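You operate a simulated robot arm through the tools that you are given. There is no shell and no other tool.

You run a simulated two-armed robot. Do the job below in one go: nothing can be reset, and whatever is moved stays where it is left.

TASK
Reset the counter, run the tester to a count of 40 at fast speed, then switch the mains off.
Fine: reset and set both knobs before the start; keep out of the yellow light guard; wait till the counter reaches the preset.

Only the result counts: the job must be done as asked and must still hold three seconds after the hand-in. Knocking over, shifting, dropping, spilling or breaking anything else fails it.

THE ROBOT
Two 7-joint arms with fingered hands on one trunk that stands fixed in place. Base frame: the origin is at the foot of the trunk, x ahead of it, y to its left, z up; the work surface is at about z = 0.75. Readings come in m, degrees, newtons and seconds.
The left shoulder is at [0.06, 0.126, 1.48], the right one opposite. With the tool pointing down near the work surface each hand reaches from about 0.1 to 0.38 m from the base axis, measured 20 degrees to its own side. Payload 2.5 kg a hand.
Tool frame (each hand has its own): the origin (TCP) lies between the finger pads and is the grasp point; the fingertips stand 0.03 m ahead of it; z points along the fingers, y is the line along which they close. Largest opening 0.104 m; the body of the gripper starts 0.035 m behind the TCP. The gripper is a hand of 5 fingers: y runs from the thumb to the fingers, the wrist lies at [-0.015, -0.104, -0.178] in the tool frame, and closing takes about 1.5 s.
Orientation is that of the tool frame in the base frame, as a unit quaternion [x, y, z, w]. With the fingers straight down and the wrist toward the robot, the tool's x, y and z point along [0, 1, 0], [1, 0, 0] and [0, 0, -1] of the base frame.

THE INTERFACE
- The arms move only by the tool step_arm. It takes "left_plan", "right_plan" or both (then of equal length, played together; a hand with none holds still); each is a list that holds one entry, the list of rows, each a list of 6 numbers: the shift along the tool's x, y, z in m, then the turn, a rotation vector about the tool's x, y, z in degrees. In form: [[[dx, dy, dz, wx, wy, wz], ...]]. A call has 1 to 20 rows; each row is the pose to reach, as a shift and turn from the pose commanded when the call began, along the tool's axes at that moment. "left_jaw" and "right_jaw" are, for a hand that has rows, the closure in counts, from 0 (fully open) to 255 (shut), set as the call begins (left out, the last holds). Rows are played at 5 a second. More than 0.05 m and 8.6 degrees between two rows, or a gripper value outside its range, and nothing of the call is played. A pose out of reach is approached as far as the arm can. The call stops where the force on the tool passes 40 N (or 10 N more than at its start, if that is more) or the arm is blocked; 0.2 s more then pass. Each finger travels about 0.153 m/s and halts on what it meets, pressing with about 29 N; the grip force reading is that of the motor and also rises with nothing between the fingers. The clock runs only during rows and for 0.2 s after the last one: add rows that repeat a pose to give the fingers time. The reply holds the time, the measured pose of the TCP, the force on the tool along the base axes, the opening and the grip force, in the units named above and with some noise, with the torque about the TCP (base axes, N m) and any sound that the robot's microphone picked up.
- Cameras (640 x 400 px; columns grow to the right, rows downward): "scene" is now at [0.1292, 0.0183, 1.7189]; the picture's right is [0.21, -0.98, 0.00], its down [-0.27, -0.06, -0.96] and it looks along [0.94, 0.20, -0.28] (base axes); focal length 255 px, centre (320, 200). "left" rides on the left gripper at [-0.08, -0.078, -0.141] in its tool frame; the picture's right is [-0.78, -0.30, 0.56], its down [0.54, -0.78, 0.33] and it looks along [0.33, 0.56, 0.76] (tool axes); focal length 247 px, centre (320, 200). "right" rides on the right gripper at [0.08, -0.077, -0.141] in its tool frame; the picture's right is [-0.78, 0.30, -0.56], its down [-0.53, -0.78, 0.33] and it looks along [-0.33, 0.56, 0.76] (tool axes); focal length 247 px, centre (320, 200). There is no depth. A picture from a camera that has moved, and an enlarged one, comes with that camera's place and axes in the base frame and with its lens.
- snapshot(camera): a new picture of that camera. The clock stands still meanwhile.
- lift_body(by): slides the trunk up (or, below 0, down) by that many m; the arms and the scene camera ride with it, the base frame stays. It gives what a move gives, with no picture.
- preshape(shape, hand): the hand has 5 fingers and takes this shape, open, in about a second: jaw (thumb against the fingers, like two jaws); tri (thumb and two fingers); tip (a fingertip pinch); poke (one finger out to press); point (the index stretched); flat (the hand flat); cup (the hand cupped); fist (a fist). The gripper value then closes the fingers along that shape, each until it touches; the sizes above hold for jaw. It gives what a move gives, with no picture.
- turn_head(pan, tilt): turns the head with the scene camera to pan (to the left, within 86 degrees either way) and tilt (down, from -29 to 69), counted from straight ahead of the robot. It gives what a move gives.
- close_up(camera, box): a new picture of the part [left, top, right, bottom] of that camera's present view, enlarged. The clock stands still meanwhile.
- sign_off(): hands the job in; it is judged then, once.

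Places have to be worked out from the pictures, the camera data and where the tool is seen. Open the grippers and draw the arms clear of the work before you hand the job in, unless the task says otherwise.

The tools are called after "Call:" as a command line: name --argument value ..., lists and objects as JSON in quotes. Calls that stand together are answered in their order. step_arm: Moves the arms, as the interface text tells. Its arguments: {"type":"object","properties":{"left_plan":{"type":"array","items":{"type":"array","items":{"type":"array","items":{"type":"number"}}}},"left_jaw":{"type":"number"},"right_plan":{"type":"array","items":{"type":"array","items":{"type":"array","items":{"type":"number"}}}},"right_jaw":{"type":"number"}},"required":[]} The other tools are called the same way: lift_body (by) slides the trunk up or down; preshape (shape, hand) gives the hand a shape; turn_head (pan, tilt) turns the head that bears the scene camera; snapshot (camera) takes a picture; close_up (camera, box) takes an enlarged picture of a part of a camera's view; sign_off () hands the job in.

At the start:

```text
time_s: 0.0
left_position: [0.3675, 0.2035, 1.6588]
left_orientation: [0.707, 0.708, -0.001, 0.001]
left_wrist_force: [1.2, 0.1, -0.2]
left_torque: [0.0, -0.01, -0.01]
left_width: 0.1036
left_grasp_force: 0.0
left_shape: jaw
right_position: [0.419, -0.1391, 1.6307]
right_orientation: [0.707, 0.707, 0.001, 0.001]
right_wrist_force: [-0.5, -0.8, -0.5]
right_torque: [0.0, 0.01, 0.01]
right_width: 0.1034
right_grasp_force: 0.1
right_shape: jaw
trunk travel left (down, up): [-0.875, 0.065]
head pan, tilt: [11.9, 16.1]
```

scene: 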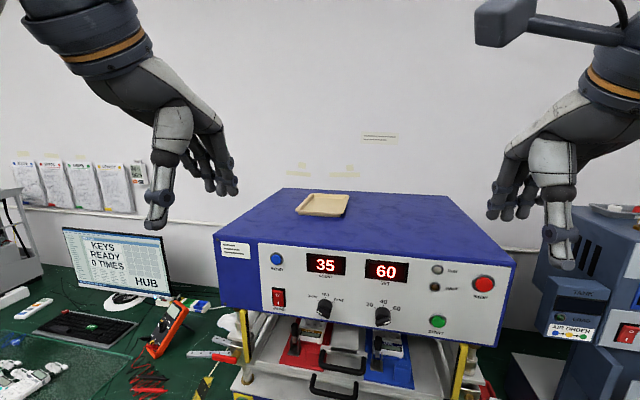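
right: 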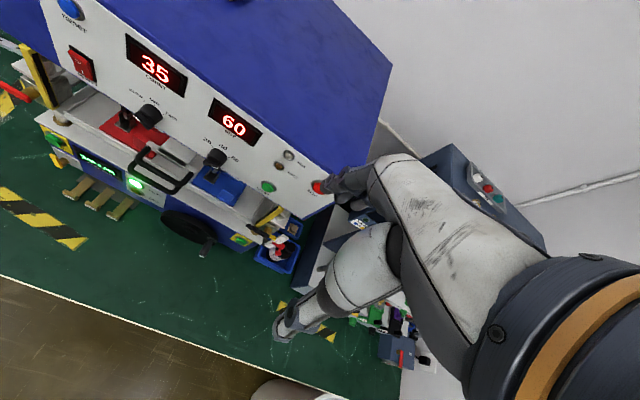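
left: 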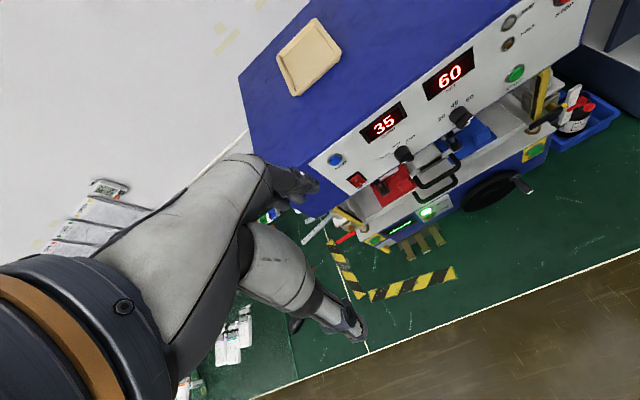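

The pictures show a tester with a blue case, a counter reading 35, a preset of 60, two knobs, a reset button, a mains rocker, a green start and a red stop. I'll take enlarged views of the panel to read the labels.

Call:
close_up --camera "scene" --box '[210, 230, 370, 330]'

Call:
close_up --camera "scene" --box '[350, 240, 520, 346]'

Call:
close_up --camera "scene" --box '[210, 300, 500, 400]'

```text
4.00 times, centred on (290, 280) of scene
camera zoom: at [0.1292, 0.0183, 1.7189], right [0.21, -0.98, 0.0], down [-0.27, -0.06, -0.96], along [0.94, 0.2, -0.28], focal length 1019 px, centre (440, -120)
```

zoom: 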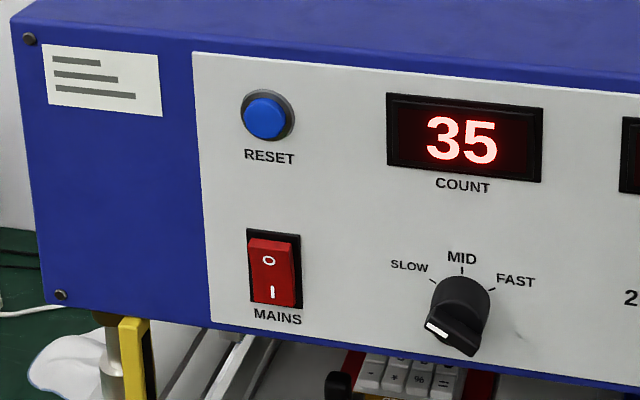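

```text
3.76 times, centred on (435, 293) of scene
camera zoom: at [0.1292, 0.0183, 1.7189], right [0.21, -0.98, 0.0], down [-0.27, -0.06, -0.96], along [0.94, 0.2, -0.28], focal length 959 px, centre (-113, -150)
```

zoom: 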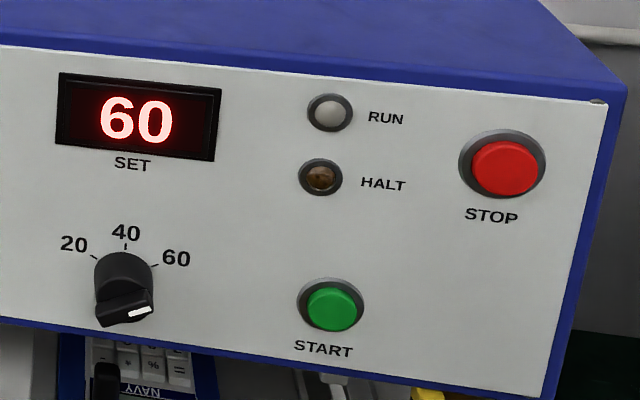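

```text
2.21 times, centred on (355, 350) of scene
camera zoom: at [0.1292, 0.0183, 1.7189], right [0.21, -0.98, 0.0], down [-0.27, -0.06, -0.96], along [0.94, 0.2, -0.28], focal length 562 px, centre (243, -131)
```

zoom: 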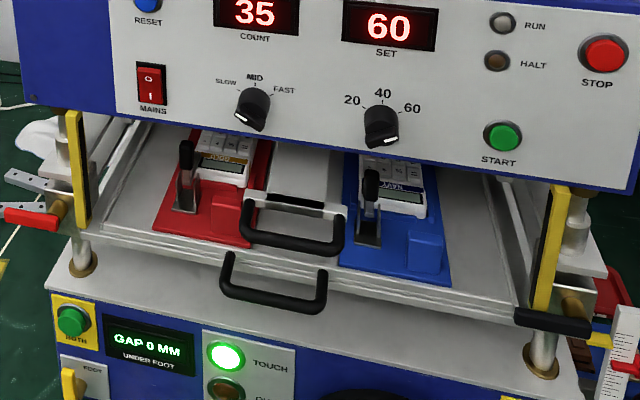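

Triangulating the two displays from both hand cameras puts the panel at about x≈0.61, z≈1.44, facing me. I need sharper views of the controls and of the yellow guard posts.

Call:
close_up --camera "left" --box '[310, 0, 630, 200]'

Call:
close_up --camera "right" --box '[40, 0, 360, 200]'

Call:
close_up --camera "left" --box '[310, 100, 580, 269]'

Call:
close_up --camera "right" --box '[20, 80, 340, 280]'

```text
2.00 times, centred on (470, 100) of left
camera zoom: at [0.2895, 0.1238, 1.8009], right [-0.3, -0.78, -0.56], down [-0.78, 0.53, -0.33], along [0.56, 0.33, -0.76], focal length 494 px, centre (20, 400)
```

zoom: 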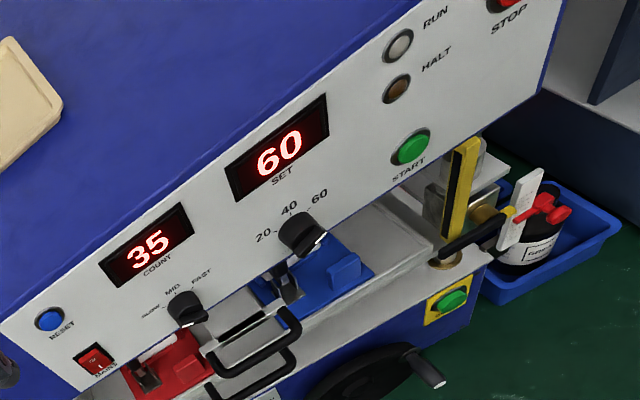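

```text
2.00 times, centred on (200, 100) of right
camera zoom: at [0.3417, -0.0586, 1.7712], right [0.3, -0.78, 0.56], down [-0.78, -0.53, -0.33], along [0.56, -0.33, -0.76], focal length 494 px, centre (560, 400)
```

zoom: 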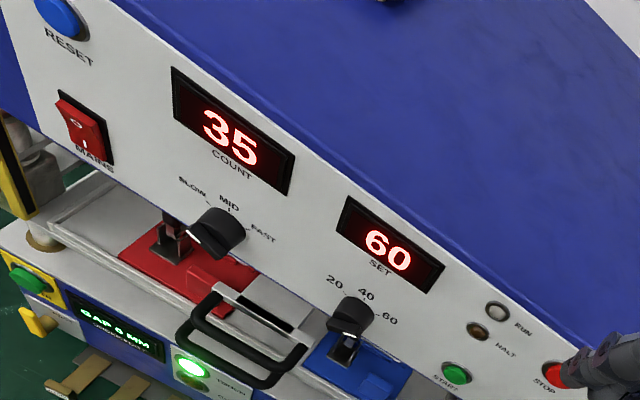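

```text
2.37 times, centred on (445, 184) of left
camera zoom: at [0.2895, 0.1238, 1.8009], right [-0.3, -0.78, -0.56], down [-0.78, 0.53, -0.33], along [0.56, 0.33, -0.76], focal length 585 px, centre (24, 237)
```

zoom: 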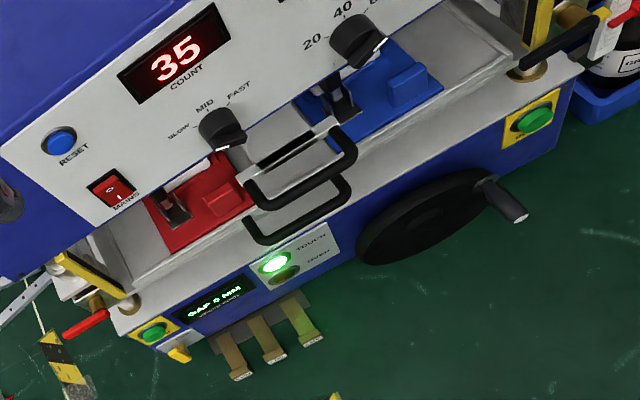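

```text
2.00 times, centred on (180, 180) of right
camera zoom: at [0.3417, -0.0586, 1.7712], right [0.3, -0.78, 0.56], down [-0.78, -0.53, -0.33], along [0.56, -0.33, -0.76], focal length 494 px, centre (600, 240)
```

zoom: 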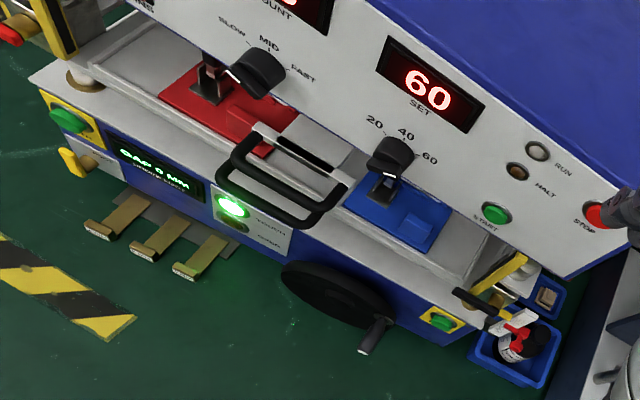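

The guard posts sit at about x≈0.64 and below the panel's lower edge (z≈1.29), so hands kept in front of the panel face stay out. I'll look at the knobs and the rocker in more detail.

Call:
close_up --camera "scene" --box '[295, 280, 359, 320]'

Call:
close_up --camera "scene" --box '[350, 290, 414, 330]'

Call:
close_up --camera "right" --box '[110, 80, 190, 130]'

Call:
close_up --camera "left" --box '[370, 120, 450, 170]'

Call:
close_up --camera "scene" --box '[255, 280, 303, 310]'

```text
10.00 times, centred on (327, 300) of scene
camera zoom: at [0.1292, 0.0183, 1.7189], right [0.21, -0.98, 0.0], down [-0.27, -0.06, -0.96], along [0.94, 0.2, -0.28], focal length 2548 px, centre (250, -800)
```

zoom: 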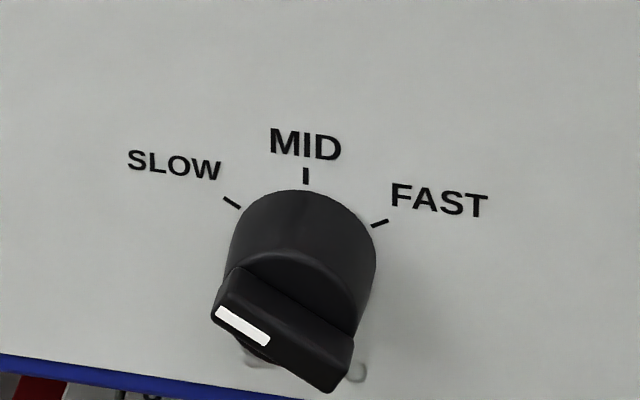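

```text
10.00 times, centred on (382, 310) of scene
camera zoom: at [0.1292, 0.0183, 1.7189], right [0.21, -0.98, 0.0], down [-0.27, -0.06, -0.96], along [0.94, 0.2, -0.28], focal length 2548 px, centre (-300, -900)
```

zoom: 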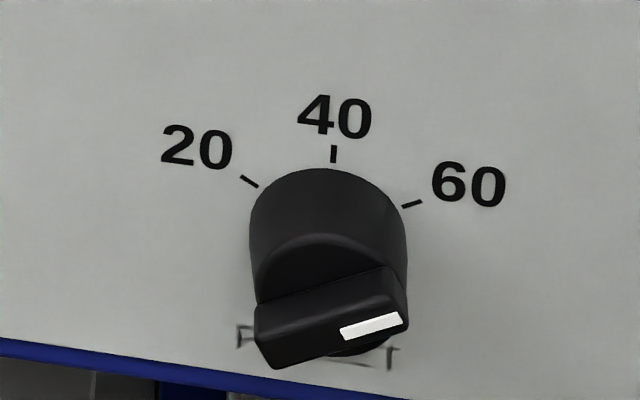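

```text
8.00 times, centred on (150, 105) of right
camera zoom: at [0.3417, -0.0586, 1.7712], right [0.3, -0.78, 0.56], down [-0.78, -0.53, -0.33], along [0.56, -0.33, -0.76], focal length 1976 px, centre (1680, 960)
```

zoom: 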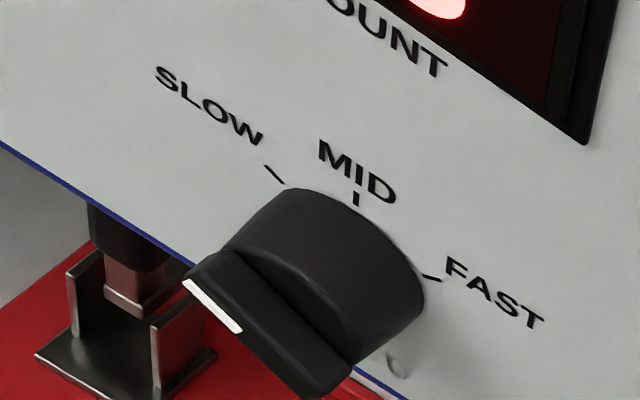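

```text
8.00 times, centred on (410, 145) of left
camera zoom: at [0.2895, 0.1238, 1.8009], right [-0.3, -0.78, -0.56], down [-0.78, 0.53, -0.33], along [0.56, 0.33, -0.76], focal length 1976 px, centre (-400, 640)
```

zoom: 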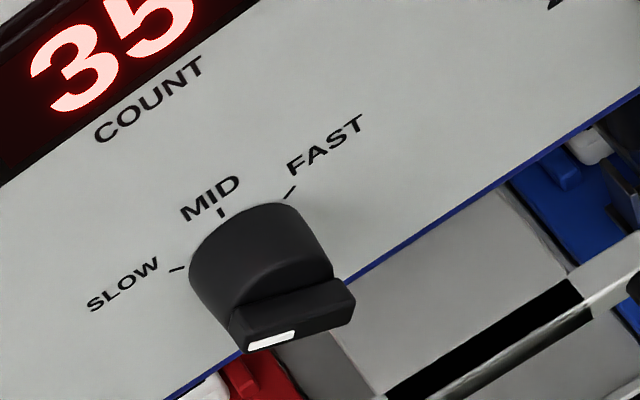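

```text
13.33 times, centred on (279, 295) of scene
camera zoom: at [0.1292, 0.0183, 1.7189], right [0.21, -0.98, 0.0], down [-0.27, -0.06, -0.96], along [0.94, 0.2, -0.28], focal length 3397 px, centre (867, -1067)
```

zoom: 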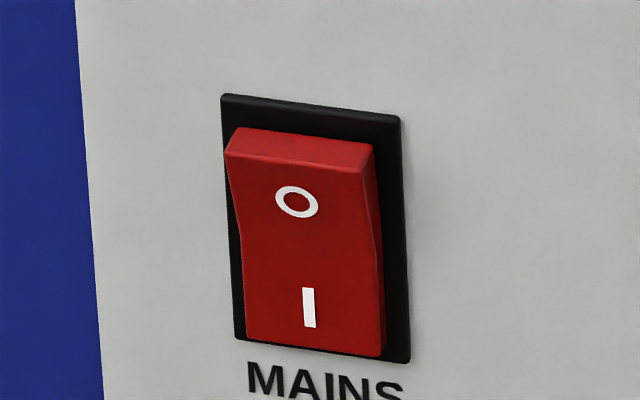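

The O side of the rocker is raised, so mains is on. Knob 1 points at SLOW and knob 2 at 60. I'll tilt the head to centre the panel and put the left hand in the poke shape to see where its fingertip sits.

Call:
turn_head --pan 5 --tilt 28

Call:
preshape --shape "poke" --hand "left"

Call:
snapshot --camera "scene"

Call:
snapshot --camera "left"

```text
time_s: 0.7
left_position: [0.3665, 0.2039, 1.6589]
left_orientation: [0.707, 0.707, -0.001, 0.001]
left_wrist_force: [-0.1, 0.4, 0.7]
left_torque: [-0.01, -0.02, 0.02]
left_width: 0.1035
left_grasp_force: 0.0
left_shape: jaw
right_position: [0.4197, -0.1407, 1.632]
right_orientation: [0.708, 0.707, 0.001, 0.002]
right_wrist_force: [0.5, -0.4, -0.2]
right_torque: [0.03, 0.04, 0.02]
right_width: 0.1036
right_grasp_force: 0.1
right_shape: jaw
trunk travel left (down, up): [-0.875, 0.065]
head pan, tilt: [5.0, 28.0]
```

```text
time_s: 1.6
left_position: [0.3681, 0.2052, 1.6586]
left_orientation: [0.707, 0.707, 0.0, 0.001]
left_wrist_force: [-0.9, 0.1, -1.5]
left_torque: [-0.01, 0.0, 0.01]
left_width: 0.0
left_grasp_force: 0.1
left_shape: poke
right_position: [0.4209, -0.1406, 1.631]
right_orientation: [0.707, 0.707, 0.001, 0.0]
right_wrist_force: [-0.6, 0.7, 0.5]
right_torque: [-0.01, -0.02, 0.02]
right_width: 0.1035
right_grasp_force: 0.0
right_shape: jaw
trunk travel left (down, up): [-0.875, 0.065]
head pan, tilt: [5.0, 28.0]
```

```text
taken
camera scene: at [0.1287, 0.007, 1.6997], right [0.09, -1.0, 0.0], down [-0.47, -0.04, -0.88], along [0.88, 0.08, -0.47], focal length 255 px, centre (320, 200)
```

scene: 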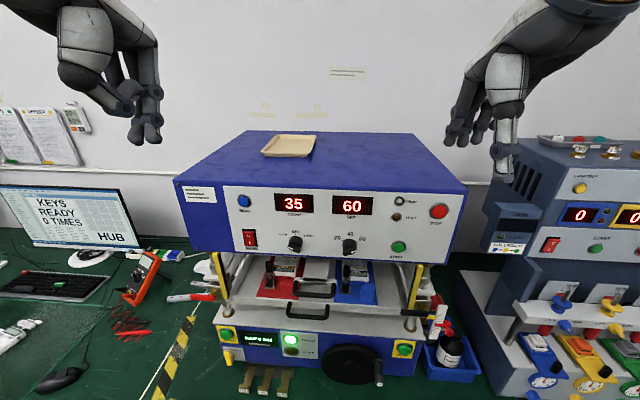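

```text
taken
camera left: at [0.2895, 0.1238, 1.8009], right [-0.3, -0.78, -0.56], down [-0.78, 0.53, -0.33], along [0.56, 0.33, -0.76], focal length 247 px, centre (320, 200)
```

left: 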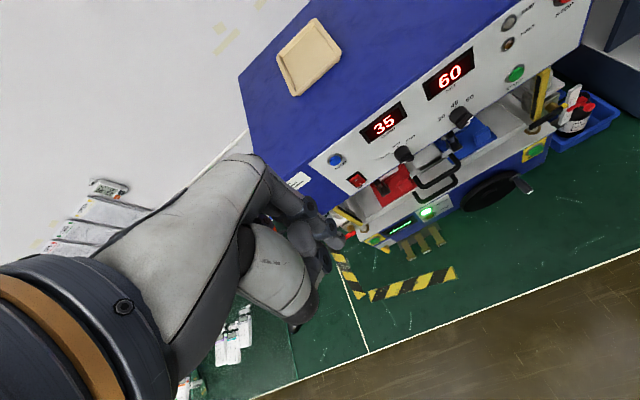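

I'll enlarge the view of the left hand to see which finger extends in the poke shape.

Call:
close_up --camera "scene" --box '[40, 0, 200, 160]'

Call:
close_up --camera "left" --box '[230, 150, 390, 340]'

Call:
close_up --camera "scene" --box '[220, 180, 460, 330]'

```text
2.50 times, centred on (120, 80) of scene
camera zoom: at [0.1287, 0.007, 1.6997], right [0.09, -1.0, 0.0], down [-0.47, -0.04, -0.88], along [0.88, 0.08, -0.47], focal length 637 px, centre (820, 500)
```

zoom: 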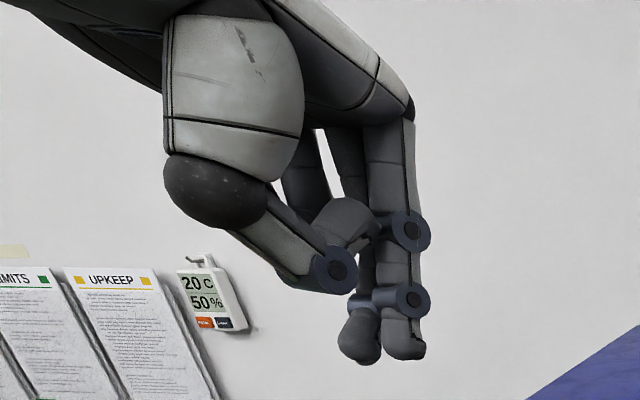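

```text
2.11 times, centred on (310, 245) of left
camera zoom: at [0.2895, 0.1238, 1.8009], right [-0.3, -0.78, -0.56], down [-0.78, 0.53, -0.33], along [0.56, 0.33, -0.76], focal length 520 px, centre (341, 105)
```

zoom: 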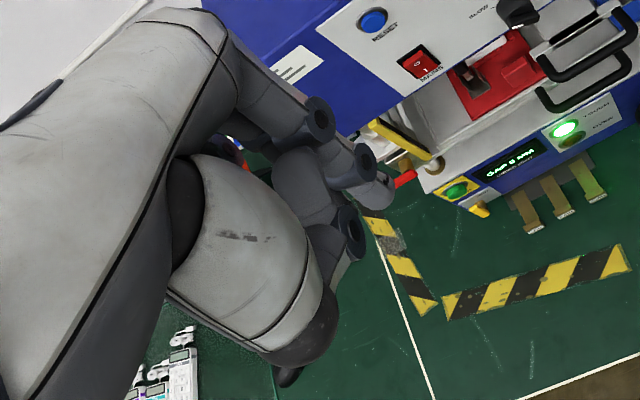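

```text
2.67 times, centred on (340, 255) of scene
camera zoom: at [0.1287, 0.007, 1.6997], right [0.09, -1.0, 0.0], down [-0.47, -0.04, -0.88], along [0.88, 0.08, -0.47], focal length 679 px, centre (267, 53)
```

zoom: 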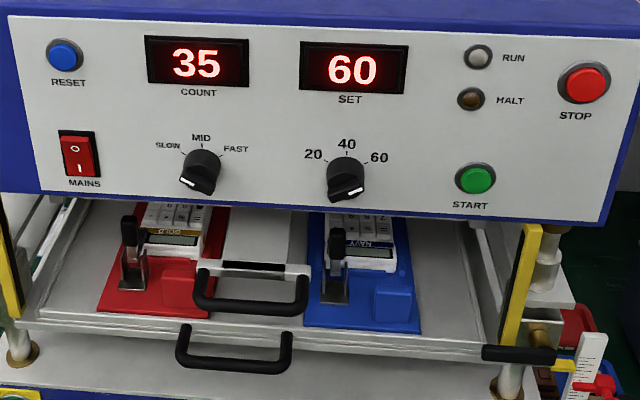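

In poke shape the index reaches furthest, with the thumb tucked against it. I'll pitch the left hand up so the fingers point forward, ending about 0.15 m in front of the panel near the RESET height.

Call:
step_arm --left_plan '[[[0.001, 0.007, 0.017, -7.5, 0, 0], [0.002, 0.013, 0.033, -15, 0, 0], [0.003, 0.02, 0.05, -22.5, 0, 0], [0.003, 0.027, 0.067, -30, 0, 0], [0.004, 0.033, 0.083, -37.5, 0, 0], [0.005, 0.04, 0.1, -45, 0, 0], [0.006, 0.047, 0.117, -52.5, 0, 0], [0.007, 0.053, 0.133, -60, 0, 0], [0.008, 0.06, 0.15, -67.5, 0, 0], [0.008, 0.067, 0.167, -75, 0, 0], [0.009, 0.073, 0.183, -82.5, 0, 0], [0.01, 0.08, 0.2, -90, 0, 0], [0.01, 0.08, 0.2, -90, 0, 0]]]'

Call:
snapshot --camera "scene"

Call:
snapshot --camera "left"

Call:
snapshot --camera "right"

```text
time_s: 4.4
left_position: [0.4487, 0.2131, 1.459]
left_orientation: [0.499, 0.501, 0.5, 0.501]
left_wrist_force: [0.7, -1.0, 0.5]
left_torque: [0.01, -0.02, -0.02]
left_width: 0.0
left_grasp_force: 0.1
left_shape: poke
left hand out of reach, approached as far as the arm can: row 7, 8, 9, 10
right_position: [0.4191, -0.1406, 1.6317]
right_orientation: [0.707, 0.707, 0.001, 0.001]
right_wrist_force: [-0.9, 0.4, -0.6]
right_torque: [0.02, 0.01, -0.01]
right_width: 0.1035
right_grasp_force: 0.0
right_shape: jaw
trunk travel left (down, up): [-0.875, 0.065]
head pan, tilt: [5.0, 28.0]
```

```text
taken
camera scene: at [0.128, 0.0068, 1.6998], right [0.09, -1.0, 0.0], down [-0.47, -0.04, -0.88], along [0.88, 0.08, -0.47], focal length 255 px, centre (320, 200)
```

scene: 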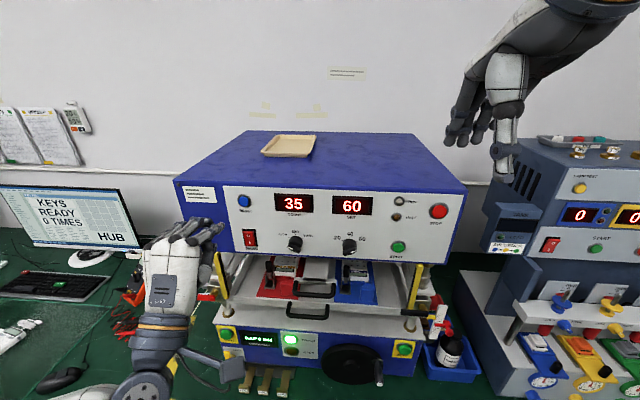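

```text
taken
camera left: at [0.3067, 0.1335, 1.3829], right [0.56, -0.78, -0.29], down [0.33, 0.53, -0.78], along [0.76, 0.34, 0.56], focal length 247 px, centre (320, 200)
```

left: 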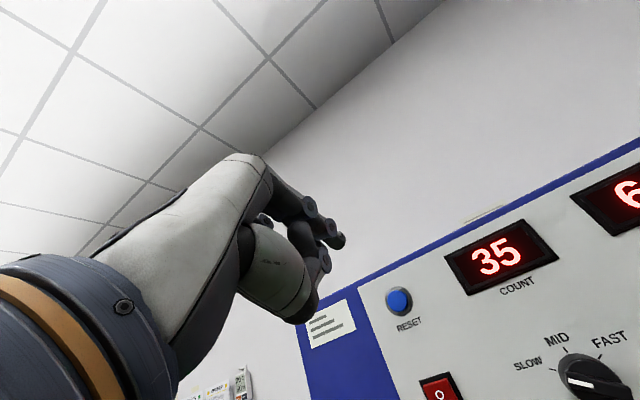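

```text
taken
camera right: at [0.341, -0.0589, 1.7713], right [0.29, -0.78, 0.56], down [-0.78, -0.53, -0.33], along [0.56, -0.33, -0.76], focal length 247 px, centre (320, 200)
```

right: 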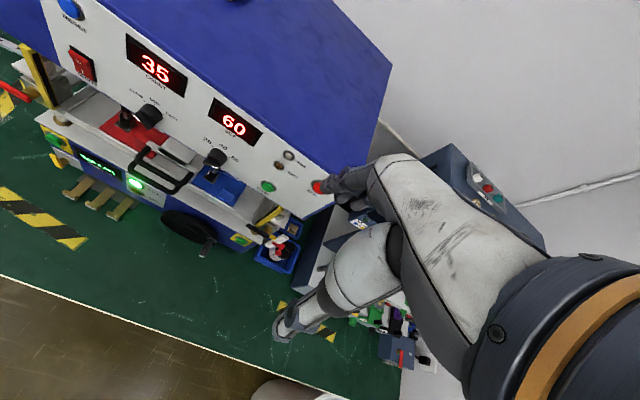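

The left hand now points forward and the wrist cam sees the panel from below; the new triangulation puts the panel face at x≈0.62. I'll look closely at the fingertips to find the poke finger's tip in the tool frame.

Call:
close_up --camera "left" --box '[200, 140, 440, 340]'

Call:
close_up --camera "scene" --box '[130, 180, 290, 340]'

Call:
close_up --camera "left" --box '[360, 200, 640, 400]'

```text
2.00 times, centred on (320, 240) of left
camera zoom: at [0.3067, 0.1335, 1.3829], right [0.56, -0.78, -0.29], down [0.33, 0.53, -0.78], along [0.76, 0.34, 0.56], focal length 494 px, centre (320, 120)
```

zoom: 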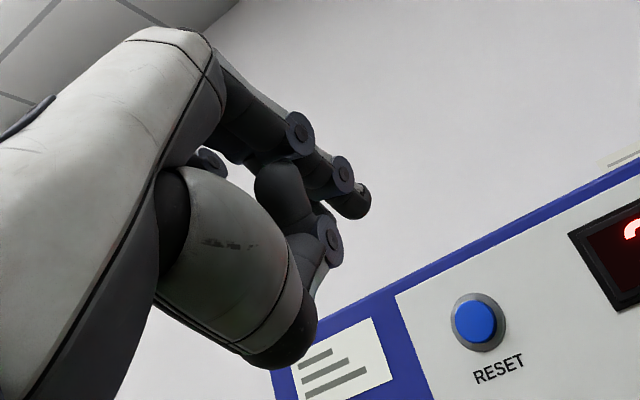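

```text
2.50 times, centred on (210, 260) of scene
camera zoom: at [0.128, 0.0068, 1.6998], right [0.09, -1.0, 0.0], down [-0.47, -0.04, -0.88], along [0.88, 0.08, -0.47], focal length 637 px, centre (595, 50)
```

zoom: 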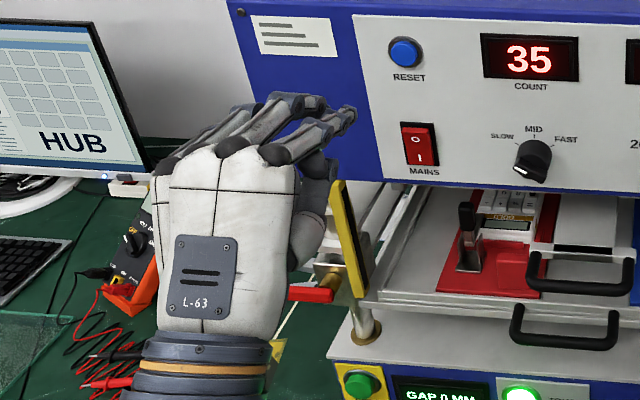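

```text
2.00 times, centred on (500, 300) of left
camera zoom: at [0.3067, 0.1335, 1.3829], right [0.56, -0.78, -0.29], down [0.33, 0.53, -0.78], along [0.76, 0.34, 0.56], focal length 494 px, centre (-40, 0)
```

zoom: 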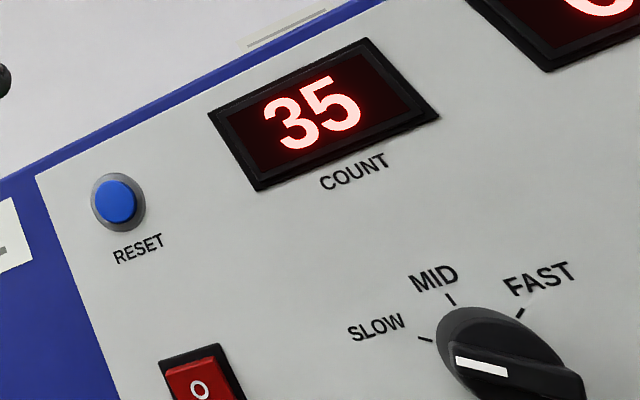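

The index tip triangulates to about (0.473, 0.2035, 1.4605), which is 0.024 m ahead of the TCP and 0.01 m to the right of it. RESET is at about (0.62, 0.222, 1.427), so I'll align with it and move to 0.06 m in front.

Call:
step_arm --left_plan '[[[0.009, -0.017, 0.02, 0, 0, 0], [0.0185, -0.0335, 0.04, 0, 0, 0], [0.0185, -0.0335, 0.06, 0, 0, 0], [0.0185, -0.0335, 0.085, 0, 0, 0], [0.0185, -0.0335, 0.085, 0, 0, 0]]]'

Call:
close_up --camera "scene" --box '[180, 170, 340, 270]'

Call:
snapshot --camera "left"

Call:
close_up --camera "right" --box '[0, 0, 160, 100]'

```text
time_s: 5.6
left_position: [0.5343, 0.2338, 1.4263]
left_orientation: [0.499, 0.501, 0.5, 0.5]
left_wrist_force: [0.2, -0.1, -0.8]
left_torque: [0.0, 0.01, 0.03]
left_width: 0.0001
left_grasp_force: 0.0
left_shape: poke
right_position: [0.4191, -0.1396, 1.6316]
right_orientation: [0.707, 0.708, 0.001, 0.0]
right_wrist_force: [0.5, -0.1, -0.1]
right_torque: [-0.01, 0.0, -0.02]
right_width: 0.1036
right_grasp_force: 0.0
right_shape: jaw
trunk travel left (down, up): [-0.875, 0.065]
head pan, tilt: [5.0, 28.0]
```

```text
4.00 times, centred on (260, 220) of scene
camera zoom: at [0.1281, 0.0071, 1.6998], right [0.09, -1.0, 0.0], down [-0.47, -0.04, -0.88], along [0.88, 0.08, -0.47], focal length 1019 px, centre (560, 120)
```

zoom: 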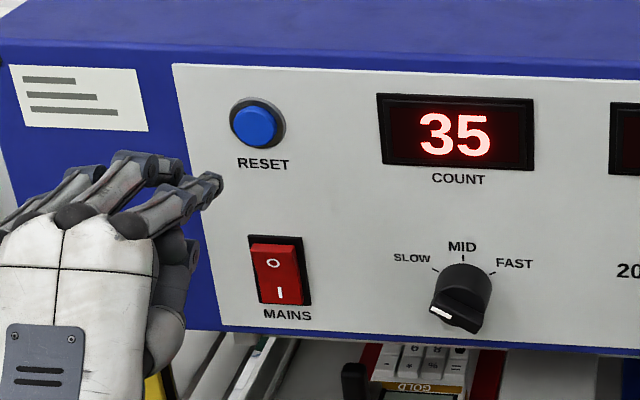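

```text
taken
camera left: at [0.392, 0.1535, 1.3491], right [0.56, -0.78, -0.29], down [0.33, 0.53, -0.78], along [0.76, 0.34, 0.56], focal length 247 px, centre (320, 200)
```

left: 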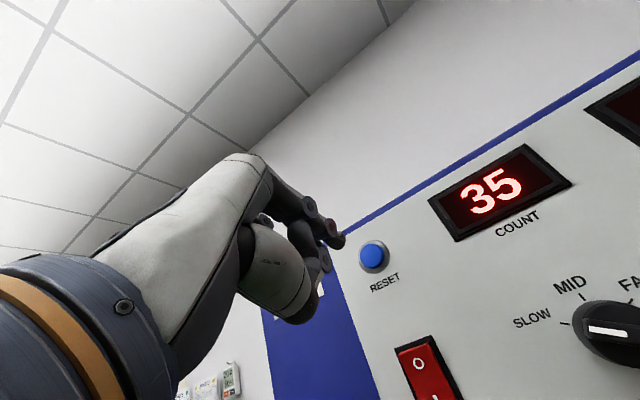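

```text
4.00 times, centred on (80, 50) of right
camera zoom: at [0.3412, -0.0586, 1.7713], right [0.29, -0.78, 0.56], down [-0.78, -0.53, -0.33], along [0.56, -0.33, -0.76], focal length 988 px, centre (1280, 800)
```

zoom: 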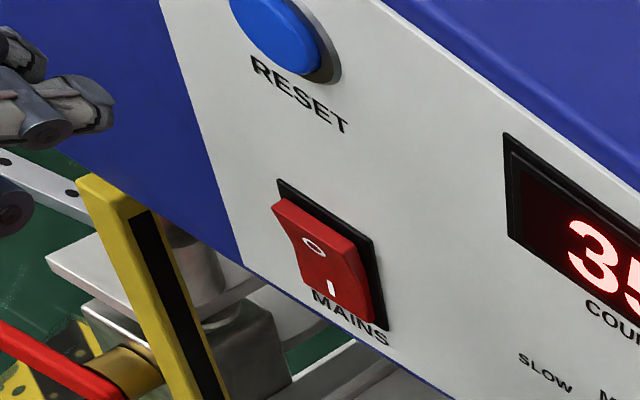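

Projecting the tip along +x in both the scene and left views lands on the RESET button. I'll advance slowly and check the counter.

Call:
step_arm --left_plan '[[[0, 0, 0.01, 0, 0, 0], [0, 0, 0.02, 0, 0, 0], [0, 0, 0.03, 0, 0, 0], [0, 0, 0.036, 0, 0, 0], [0, 0, 0.04, 0, 0, 0], [0, 0, 0.043, 0, 0, 0], [0, 0, 0.046, 0, 0, 0], [0, 0, 0.046, 0, 0, 0]]]'

Call:
close_up --camera "scene" --box '[180, 170, 340, 270]'

Call:
close_up --camera "left" --box '[280, 160, 440, 300]'

```text
time_s: 7.4
left_position: [0.5787, 0.2335, 1.4247]
left_orientation: [0.5, 0.5, 0.5, 0.5]
left_wrist_force: [-0.3, -0.6, -0.5]
left_torque: [0.01, 0.02, -0.05]
left_width: 0.0
left_grasp_force: 0.2
left_shape: poke
right_position: [0.4193, -0.1393, 1.6327]
right_orientation: [0.707, 0.707, 0.0, 0.001]
right_wrist_force: [0.1, 0.8, -0.2]
right_torque: [0.01, -0.04, 0.01]
right_width: 0.1036
right_grasp_force: 0.0
right_shape: jaw
trunk travel left (down, up): [-0.875, 0.065]
head pan, tilt: [5.0, 28.0]
```

```text
4.00 times, centred on (260, 220) of scene
camera zoom: at [0.1286, 0.0071, 1.6997], right [0.09, -1.0, 0.0], down [-0.47, -0.04, -0.88], along [0.88, 0.08, -0.47], focal length 1019 px, centre (560, 120)
```

zoom: 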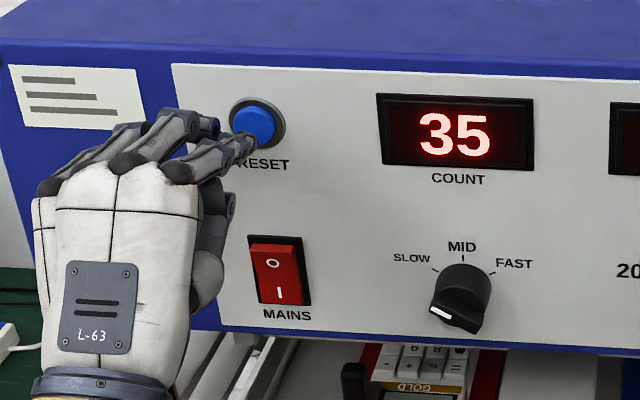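

```text
2.86 times, centred on (360, 230) of left
camera zoom: at [0.4373, 0.1518, 1.3485], right [0.56, -0.78, -0.29], down [0.33, 0.53, -0.78], along [0.76, 0.34, 0.56], focal length 706 px, centre (206, 114)
```

zoom: 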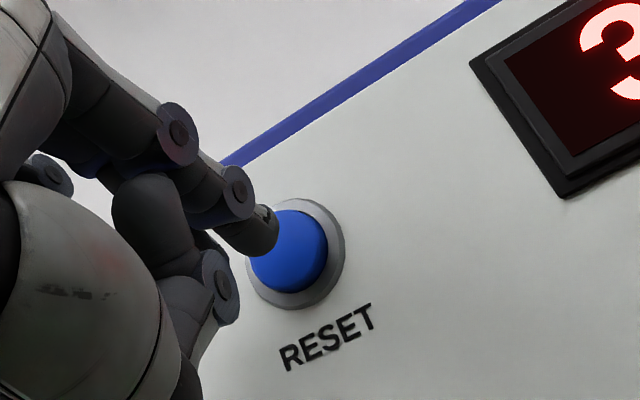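

No contact yet, and the button front triangulates to about x≈0.622, some 2 cm further on. I'll nudge 3 mm to the left and keep advancing in small steps.

Call:
step_arm --left_plan '[[[0.003, 0.001, 0.006, 0, 0, 0], [0.003, 0.001, 0.012, 0, 0, 0], [0.003, 0.001, 0.016, 0, 0, 0], [0.003, 0.001, 0.019, 0, 0, 0], [0.003, 0.001, 0.022, 0, 0, 0], [0.003, 0.001, 0.024, 0, 0, 0]]]'

Call:
close_up --camera "scene" --box '[180, 170, 340, 270]'

Call:
close_up --camera "left" --box '[280, 160, 440, 300]'

```text
time_s: 8.8
left_position: [0.5948, 0.2338, 1.4313]
left_orientation: [0.498, 0.498, 0.502, 0.503]
left_wrist_force: [-27.8, -3.1, 4.5]
left_torque: [-0.06, -0.13, -0.17]
left_width: 0.0
left_grasp_force: 0.1
left_shape: poke
right_position: [0.4116, -0.1414, 1.6341]
right_orientation: [0.707, 0.708, 0.003, 0.002]
right_wrist_force: [0.0, 0.7, -0.6]
right_torque: [0.02, 0.01, -0.04]
right_width: 0.1037
right_grasp_force: 0.1
right_shape: jaw
trunk travel left (down, up): [-0.875, 0.065]
head pan, tilt: [5.0, 28.0]
heard: click
```

```text
4.00 times, centred on (260, 220) of scene
camera zoom: at [0.1208, 0.0061, 1.7005], right [0.09, -1.0, 0.0], down [-0.46, -0.04, -0.89], along [0.88, 0.08, -0.46], focal length 1019 px, centre (560, 120)
```

zoom: 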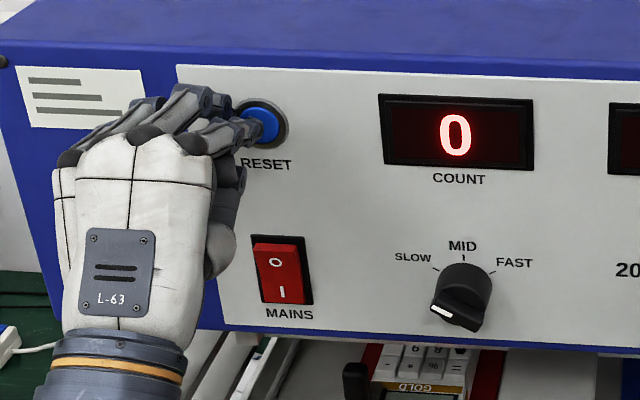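

```text
2.86 times, centred on (360, 230) of left
camera zoom: at [0.4548, 0.1533, 1.353], right [0.56, -0.78, -0.29], down [0.34, 0.53, -0.77], along [0.76, 0.33, 0.56], focal length 706 px, centre (206, 114)
```

zoom: 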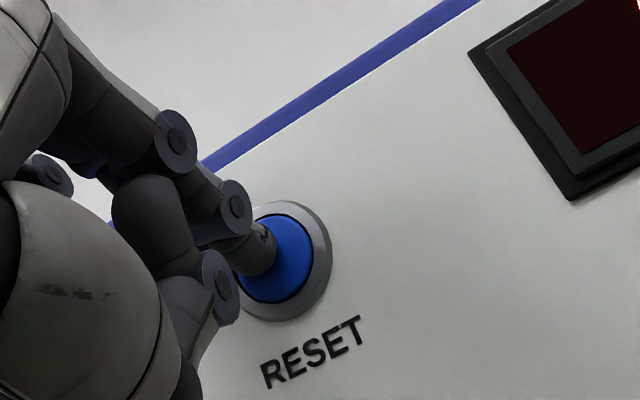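

The counter now reads 0 and a click was heard. I'll back the left hand straight away from the panel.

Call:
step_arm --left_plan '[[[0, 0, -0.015, 0, 0, 0], [0, 0, -0.04, 0, 0, 0], [0, 0, -0.08, 0, 0, 0], [0, 0, -0.12, 0, 0, 0], [0, 0, -0.12, 0, 0, 0]]]'

Call:
preshape --shape "tip" --hand "left"

Call:
snapshot --camera "scene"

Call:
snapshot --camera "left"

```text
time_s: 10.0
left_position: [0.4842, 0.2353, 1.4253]
left_orientation: [0.499, 0.502, 0.501, 0.499]
left_wrist_force: [0.0, 0.6, -0.5]
left_torque: [-0.02, 0.02, 0.01]
left_width: 0.0001
left_grasp_force: 0.1
left_shape: poke
right_position: [0.4198, -0.1399, 1.6318]
right_orientation: [0.707, 0.707, 0.0, 0.0]
right_wrist_force: [-0.3, 0.5, -0.1]
right_torque: [0.03, 0.02, -0.01]
right_width: 0.1036
right_grasp_force: 0.0
right_shape: jaw
trunk travel left (down, up): [-0.875, 0.065]
head pan, tilt: [5.0, 28.0]
```

```text
time_s: 10.9
left_position: [0.4841, 0.2368, 1.4261]
left_orientation: [0.499, 0.501, 0.5, 0.5]
left_wrist_force: [0.1, 0.4, 0.2]
left_torque: [-0.02, 0.0, 0.04]
left_width: 0.1038
left_grasp_force: 0.1
left_shape: tip
right_position: [0.42, -0.1395, 1.6319]
right_orientation: [0.707, 0.707, 0.0, 0.0]
right_wrist_force: [0.4, -0.5, 0.1]
right_torque: [0.0, 0.02, 0.0]
right_width: 0.1036
right_grasp_force: 0.0
right_shape: jaw
trunk travel left (down, up): [-0.875, 0.065]
head pan, tilt: [5.0, 28.0]
```

```text
taken
camera scene: at [0.1286, 0.007, 1.6997], right [0.09, -1.0, 0.0], down [-0.47, -0.04, -0.88], along [0.88, 0.08, -0.47], focal length 255 px, centre (320, 200)
```

scene: 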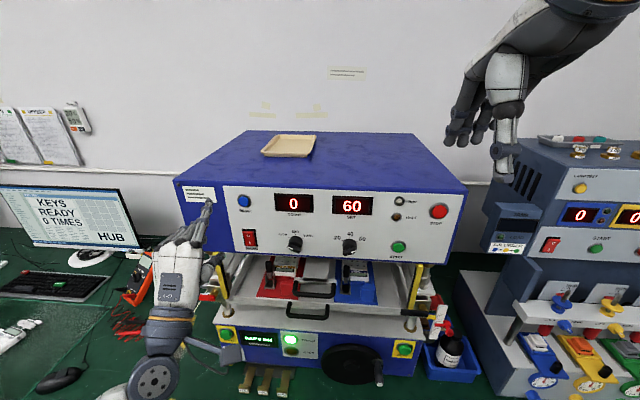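

```text
taken
camera left: at [0.342, 0.1556, 1.3499], right [0.56, -0.78, -0.29], down [0.33, 0.53, -0.78], along [0.76, 0.34, 0.56], focal length 247 px, centre (320, 200)
```

left: 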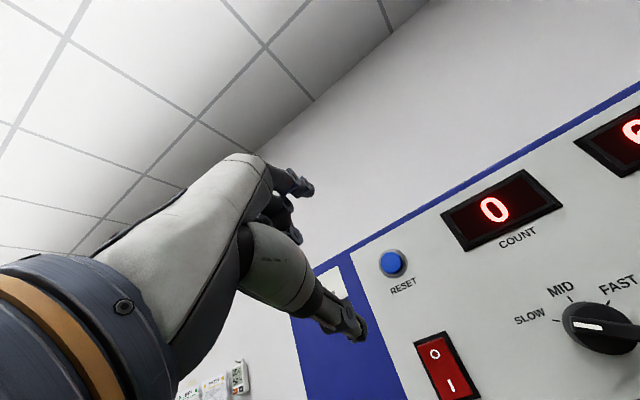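

RESET is done and the counter shows 0. Knob 1's axis is at about y=0.110, z=1.318 with its front face at x≈0.598, and its bar lies 60° left of vertical. I'll bring the left hand in front of it, rolled 30° so the pinch closes across the bar, with the fingers partly closed.

Call:
step_arm --left_plan '[[[-0.025, -0.022, 0, 0, 0, 6], [-0.05, -0.043, 0, 0, 0, 12], [-0.075, -0.065, 0, 0, 0, 18], [-0.101, -0.086, 0, 0, 0, 24], [-0.126, -0.108, 0, 0, 0, 30], [-0.126, -0.108, 0, 0, 0, 30]]]' --left_jaw 120

Call:
snapshot --camera "scene"

Call:
snapshot --camera "left"

Call:
close_up --camera "scene" --box '[220, 200, 380, 300]'

```text
time_s: 12.3
left_position: [0.482, 0.1093, 1.3175]
left_orientation: [0.612, 0.354, 0.612, 0.354]
left_wrist_force: [-0.5, -0.5, 0.6]
left_torque: [0.02, 0.0, 0.0]
left_width: 0.0555
left_grasp_force: 0.0
left_shape: tip
right_position: [0.4196, -0.1381, 1.6318]
right_orientation: [0.707, 0.707, 0.001, 0.001]
right_wrist_force: [0.0, 0.0, 0.7]
right_torque: [0.0, 0.01, 0.02]
right_width: 0.1035
right_grasp_force: 0.0
right_shape: jaw
trunk travel left (down, up): [-0.875, 0.065]
head pan, tilt: [5.0, 28.0]
```

```text
taken
camera scene: at [0.1285, 0.0073, 1.6997], right [0.09, -1.0, 0.0], down [-0.47, -0.04, -0.88], along [0.88, 0.08, -0.47], focal length 255 px, centre (320, 200)
```

scene: 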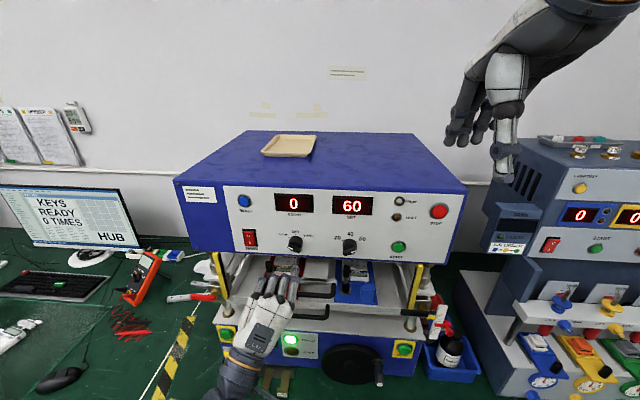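

```text
taken
camera left: at [0.3403, 0.0773, 1.2122], right [0.56, -0.52, -0.64], down [0.33, 0.85, -0.41], along [0.76, 0.01, 0.65], focal length 247 px, centre (320, 200)
```

left: 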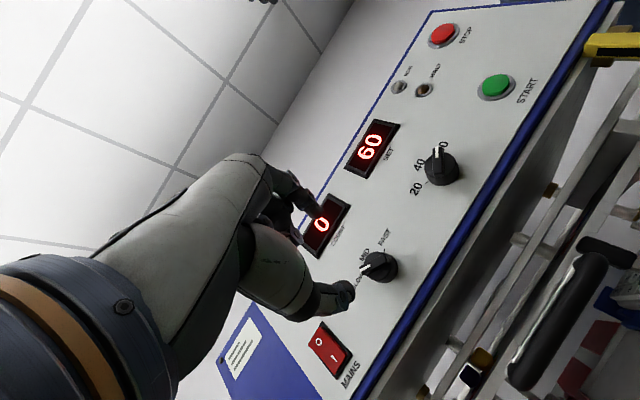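

```text
4.00 times, centred on (300, 250) of scene
camera zoom: at [0.1285, 0.0073, 1.6997], right [0.09, -1.0, 0.0], down [-0.47, -0.04, -0.88], along [0.88, 0.08, -0.47], focal length 1019 px, centre (400, 0)
```

zoom: 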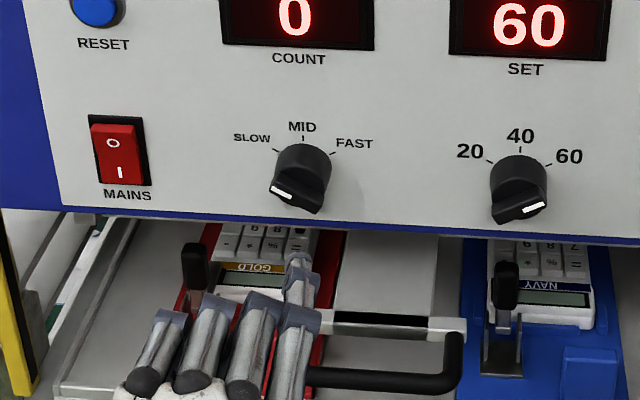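

I'll zoom the left camera on knob 1 and the two pinch fingertips to check the alignment.

Call:
close_up --camera "left" --box '[260, 170, 460, 320]'

Call:
close_up --camera "left" --box '[340, 230, 420, 290]'

Call:
close_up --camera "scene" --box '[270, 230, 334, 280]'

```text
2.67 times, centred on (360, 245) of left
camera zoom: at [0.3403, 0.0773, 1.2122], right [0.56, -0.52, -0.64], down [0.33, 0.85, -0.41], along [0.76, 0.01, 0.65], focal length 659 px, centre (213, 80)
```

zoom: 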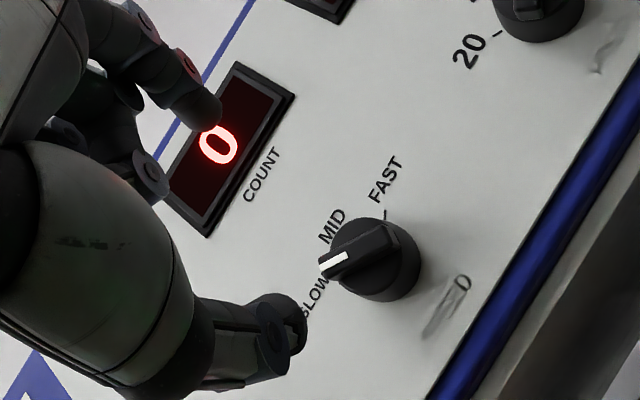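

```text
6.67 times, centred on (380, 260) of left
camera zoom: at [0.3403, 0.0773, 1.2122], right [0.56, -0.52, -0.64], down [0.33, 0.85, -0.41], along [0.76, 0.01, 0.65], focal length 1646 px, centre (-80, -200)
```

zoom: 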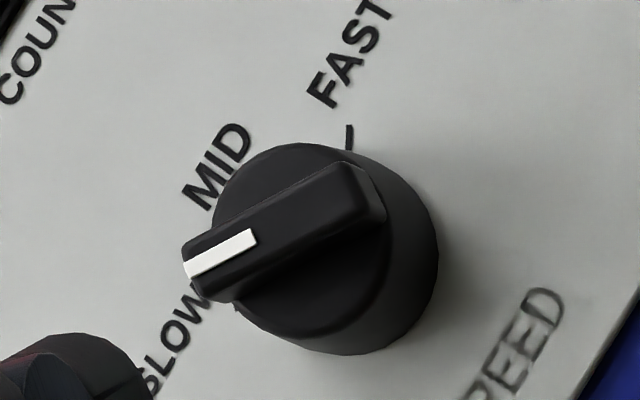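

```text
8.00 times, centred on (302, 255) of scene
camera zoom: at [0.1285, 0.0073, 1.6997], right [0.09, -1.0, 0.0], down [-0.47, -0.04, -0.88], along [0.88, 0.08, -0.47], focal length 2038 px, centre (464, -240)
```

zoom: 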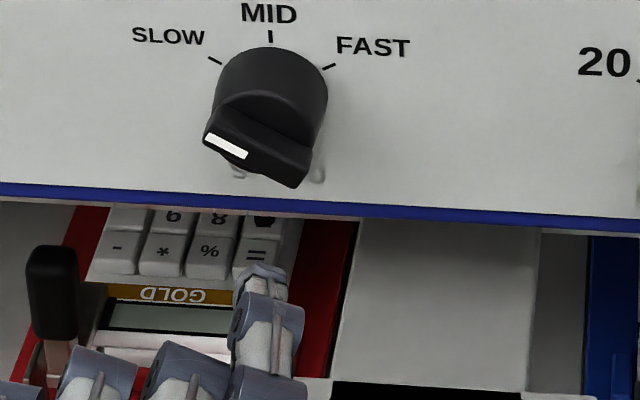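

Both views agree: knob 1's bar front is at about (0.594, 0.1085, 1.317) and the pinch is centred on it, with the tips about 0.033 m ahead of the TCP. I'll advance until the tips straddle the bar.

Call:
step_arm --left_plan '[[[0, 0, 0.03, 0, 0, 0], [0, 0, 0.055, 0, 0, 0], [0, 0, 0.075, 0, 0, 0], [0, 0, 0.087, 0, 0, 0], [0, 0, 0.087, 0, 0, 0]]]'

Call:
close_up --camera "left" --box '[260, 170, 460, 320]'

Call:
close_up --camera "scene" --box '[240, 210, 368, 290]'

```text
time_s: 13.5
left_position: [0.57, 0.1088, 1.3189]
left_orientation: [0.611, 0.355, 0.612, 0.354]
left_wrist_force: [0.1, 0.7, 0.3]
left_torque: [0.01, 0.01, -0.01]
left_width: 0.0553
left_grasp_force: 0.0
left_shape: tip
right_position: [0.4195, -0.1398, 1.6322]
right_orientation: [0.707, 0.707, 0.001, 0.001]
right_wrist_force: [0.7, 0.0, -0.9]
right_torque: [0.01, -0.03, 0.01]
right_width: 0.1037
right_grasp_force: 0.1
right_shape: jaw
trunk travel left (down, up): [-0.875, 0.065]
head pan, tilt: [5.0, 28.0]
```

```text
2.67 times, centred on (360, 245) of left
camera zoom: at [0.4286, 0.0774, 1.2129], right [0.56, -0.52, -0.64], down [0.33, 0.85, -0.41], along [0.76, 0.01, 0.65], focal length 659 px, centre (213, 80)
```

zoom: 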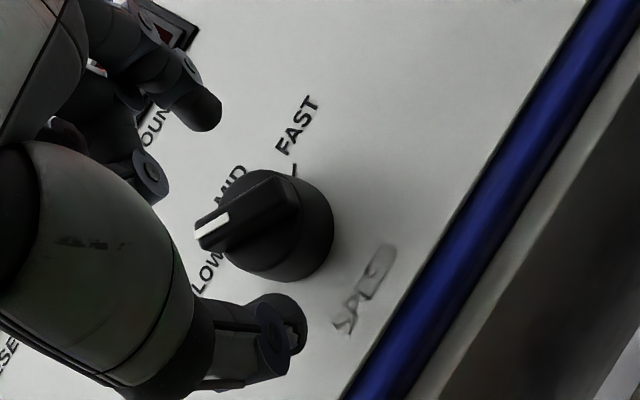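

```text
5.00 times, centred on (304, 250) of scene
camera zoom: at [0.1284, 0.0071, 1.6997], right [0.09, -1.0, 0.0], down [-0.47, -0.04, -0.88], along [0.88, 0.08, -0.47], focal length 1274 px, centre (400, -50)
```

zoom: 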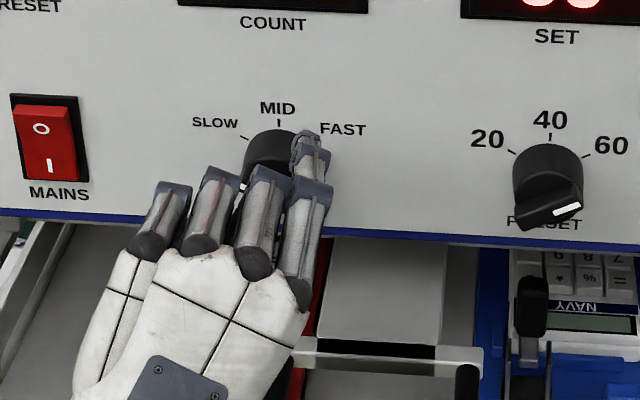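

The fingertips straddle the bar symmetrically. I'll close the pinch on it while holding the pose.

Call:
step_arm --left_plan '[[[0, 0, 0, 0, 0, 0], [0, 0, 0, 0, 0, 0], [0, 0, 0, 0, 0, 0], [0, 0, 0, 0, 0, 0], [0, 0, 0, 0, 0, 0]]]' --left_jaw 255

Call:
close_up --camera "left" --box '[260, 170, 460, 320]'

Call:
close_up --camera "scene" --box '[240, 210, 368, 290]'

```text
time_s: 14.7
left_position: [0.5672, 0.1067, 1.3196]
left_orientation: [0.613, 0.353, 0.612, 0.355]
left_wrist_force: [-15.0, -2.3, -3.0]
left_torque: [-0.04, 0.1, -0.06]
left_width: 0.0035
left_grasp_force: 28.9
left_shape: tip
right_position: [0.4182, -0.1406, 1.6319]
right_orientation: [0.707, 0.707, 0.001, 0.001]
right_wrist_force: [-0.1, -0.5, 1.0]
right_torque: [0.01, 0.0, 0.02]
right_width: 0.1034
right_grasp_force: 0.1
right_shape: jaw
trunk travel left (down, up): [-0.875, 0.065]
head pan, tilt: [5.0, 28.0]
```

```text
2.67 times, centred on (360, 245) of left
camera zoom: at [0.4257, 0.0763, 1.2135], right [0.56, -0.53, -0.64], down [0.33, 0.85, -0.41], along [0.76, 0.01, 0.65], focal length 659 px, centre (213, 80)
```

zoom: 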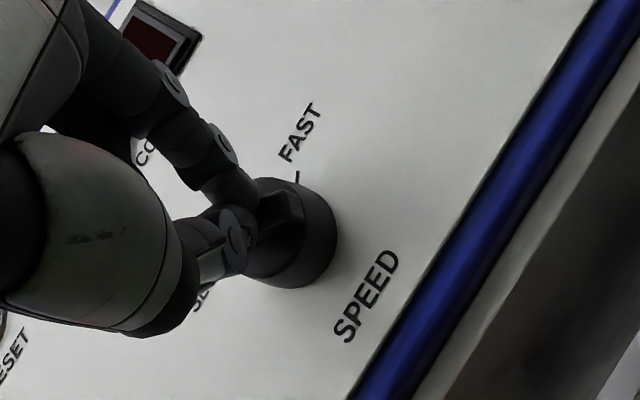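

```text
5.00 times, centred on (304, 250) of scene
camera zoom: at [0.1254, 0.0064, 1.7], right [0.09, -1.0, 0.0], down [-0.47, -0.04, -0.88], along [0.88, 0.08, -0.47], focal length 1274 px, centre (400, -50)
```

zoom: 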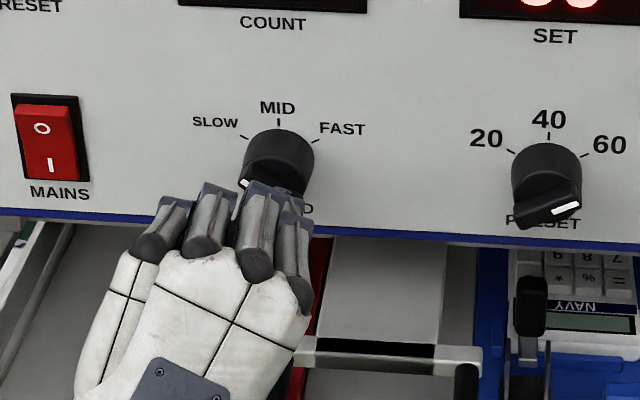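

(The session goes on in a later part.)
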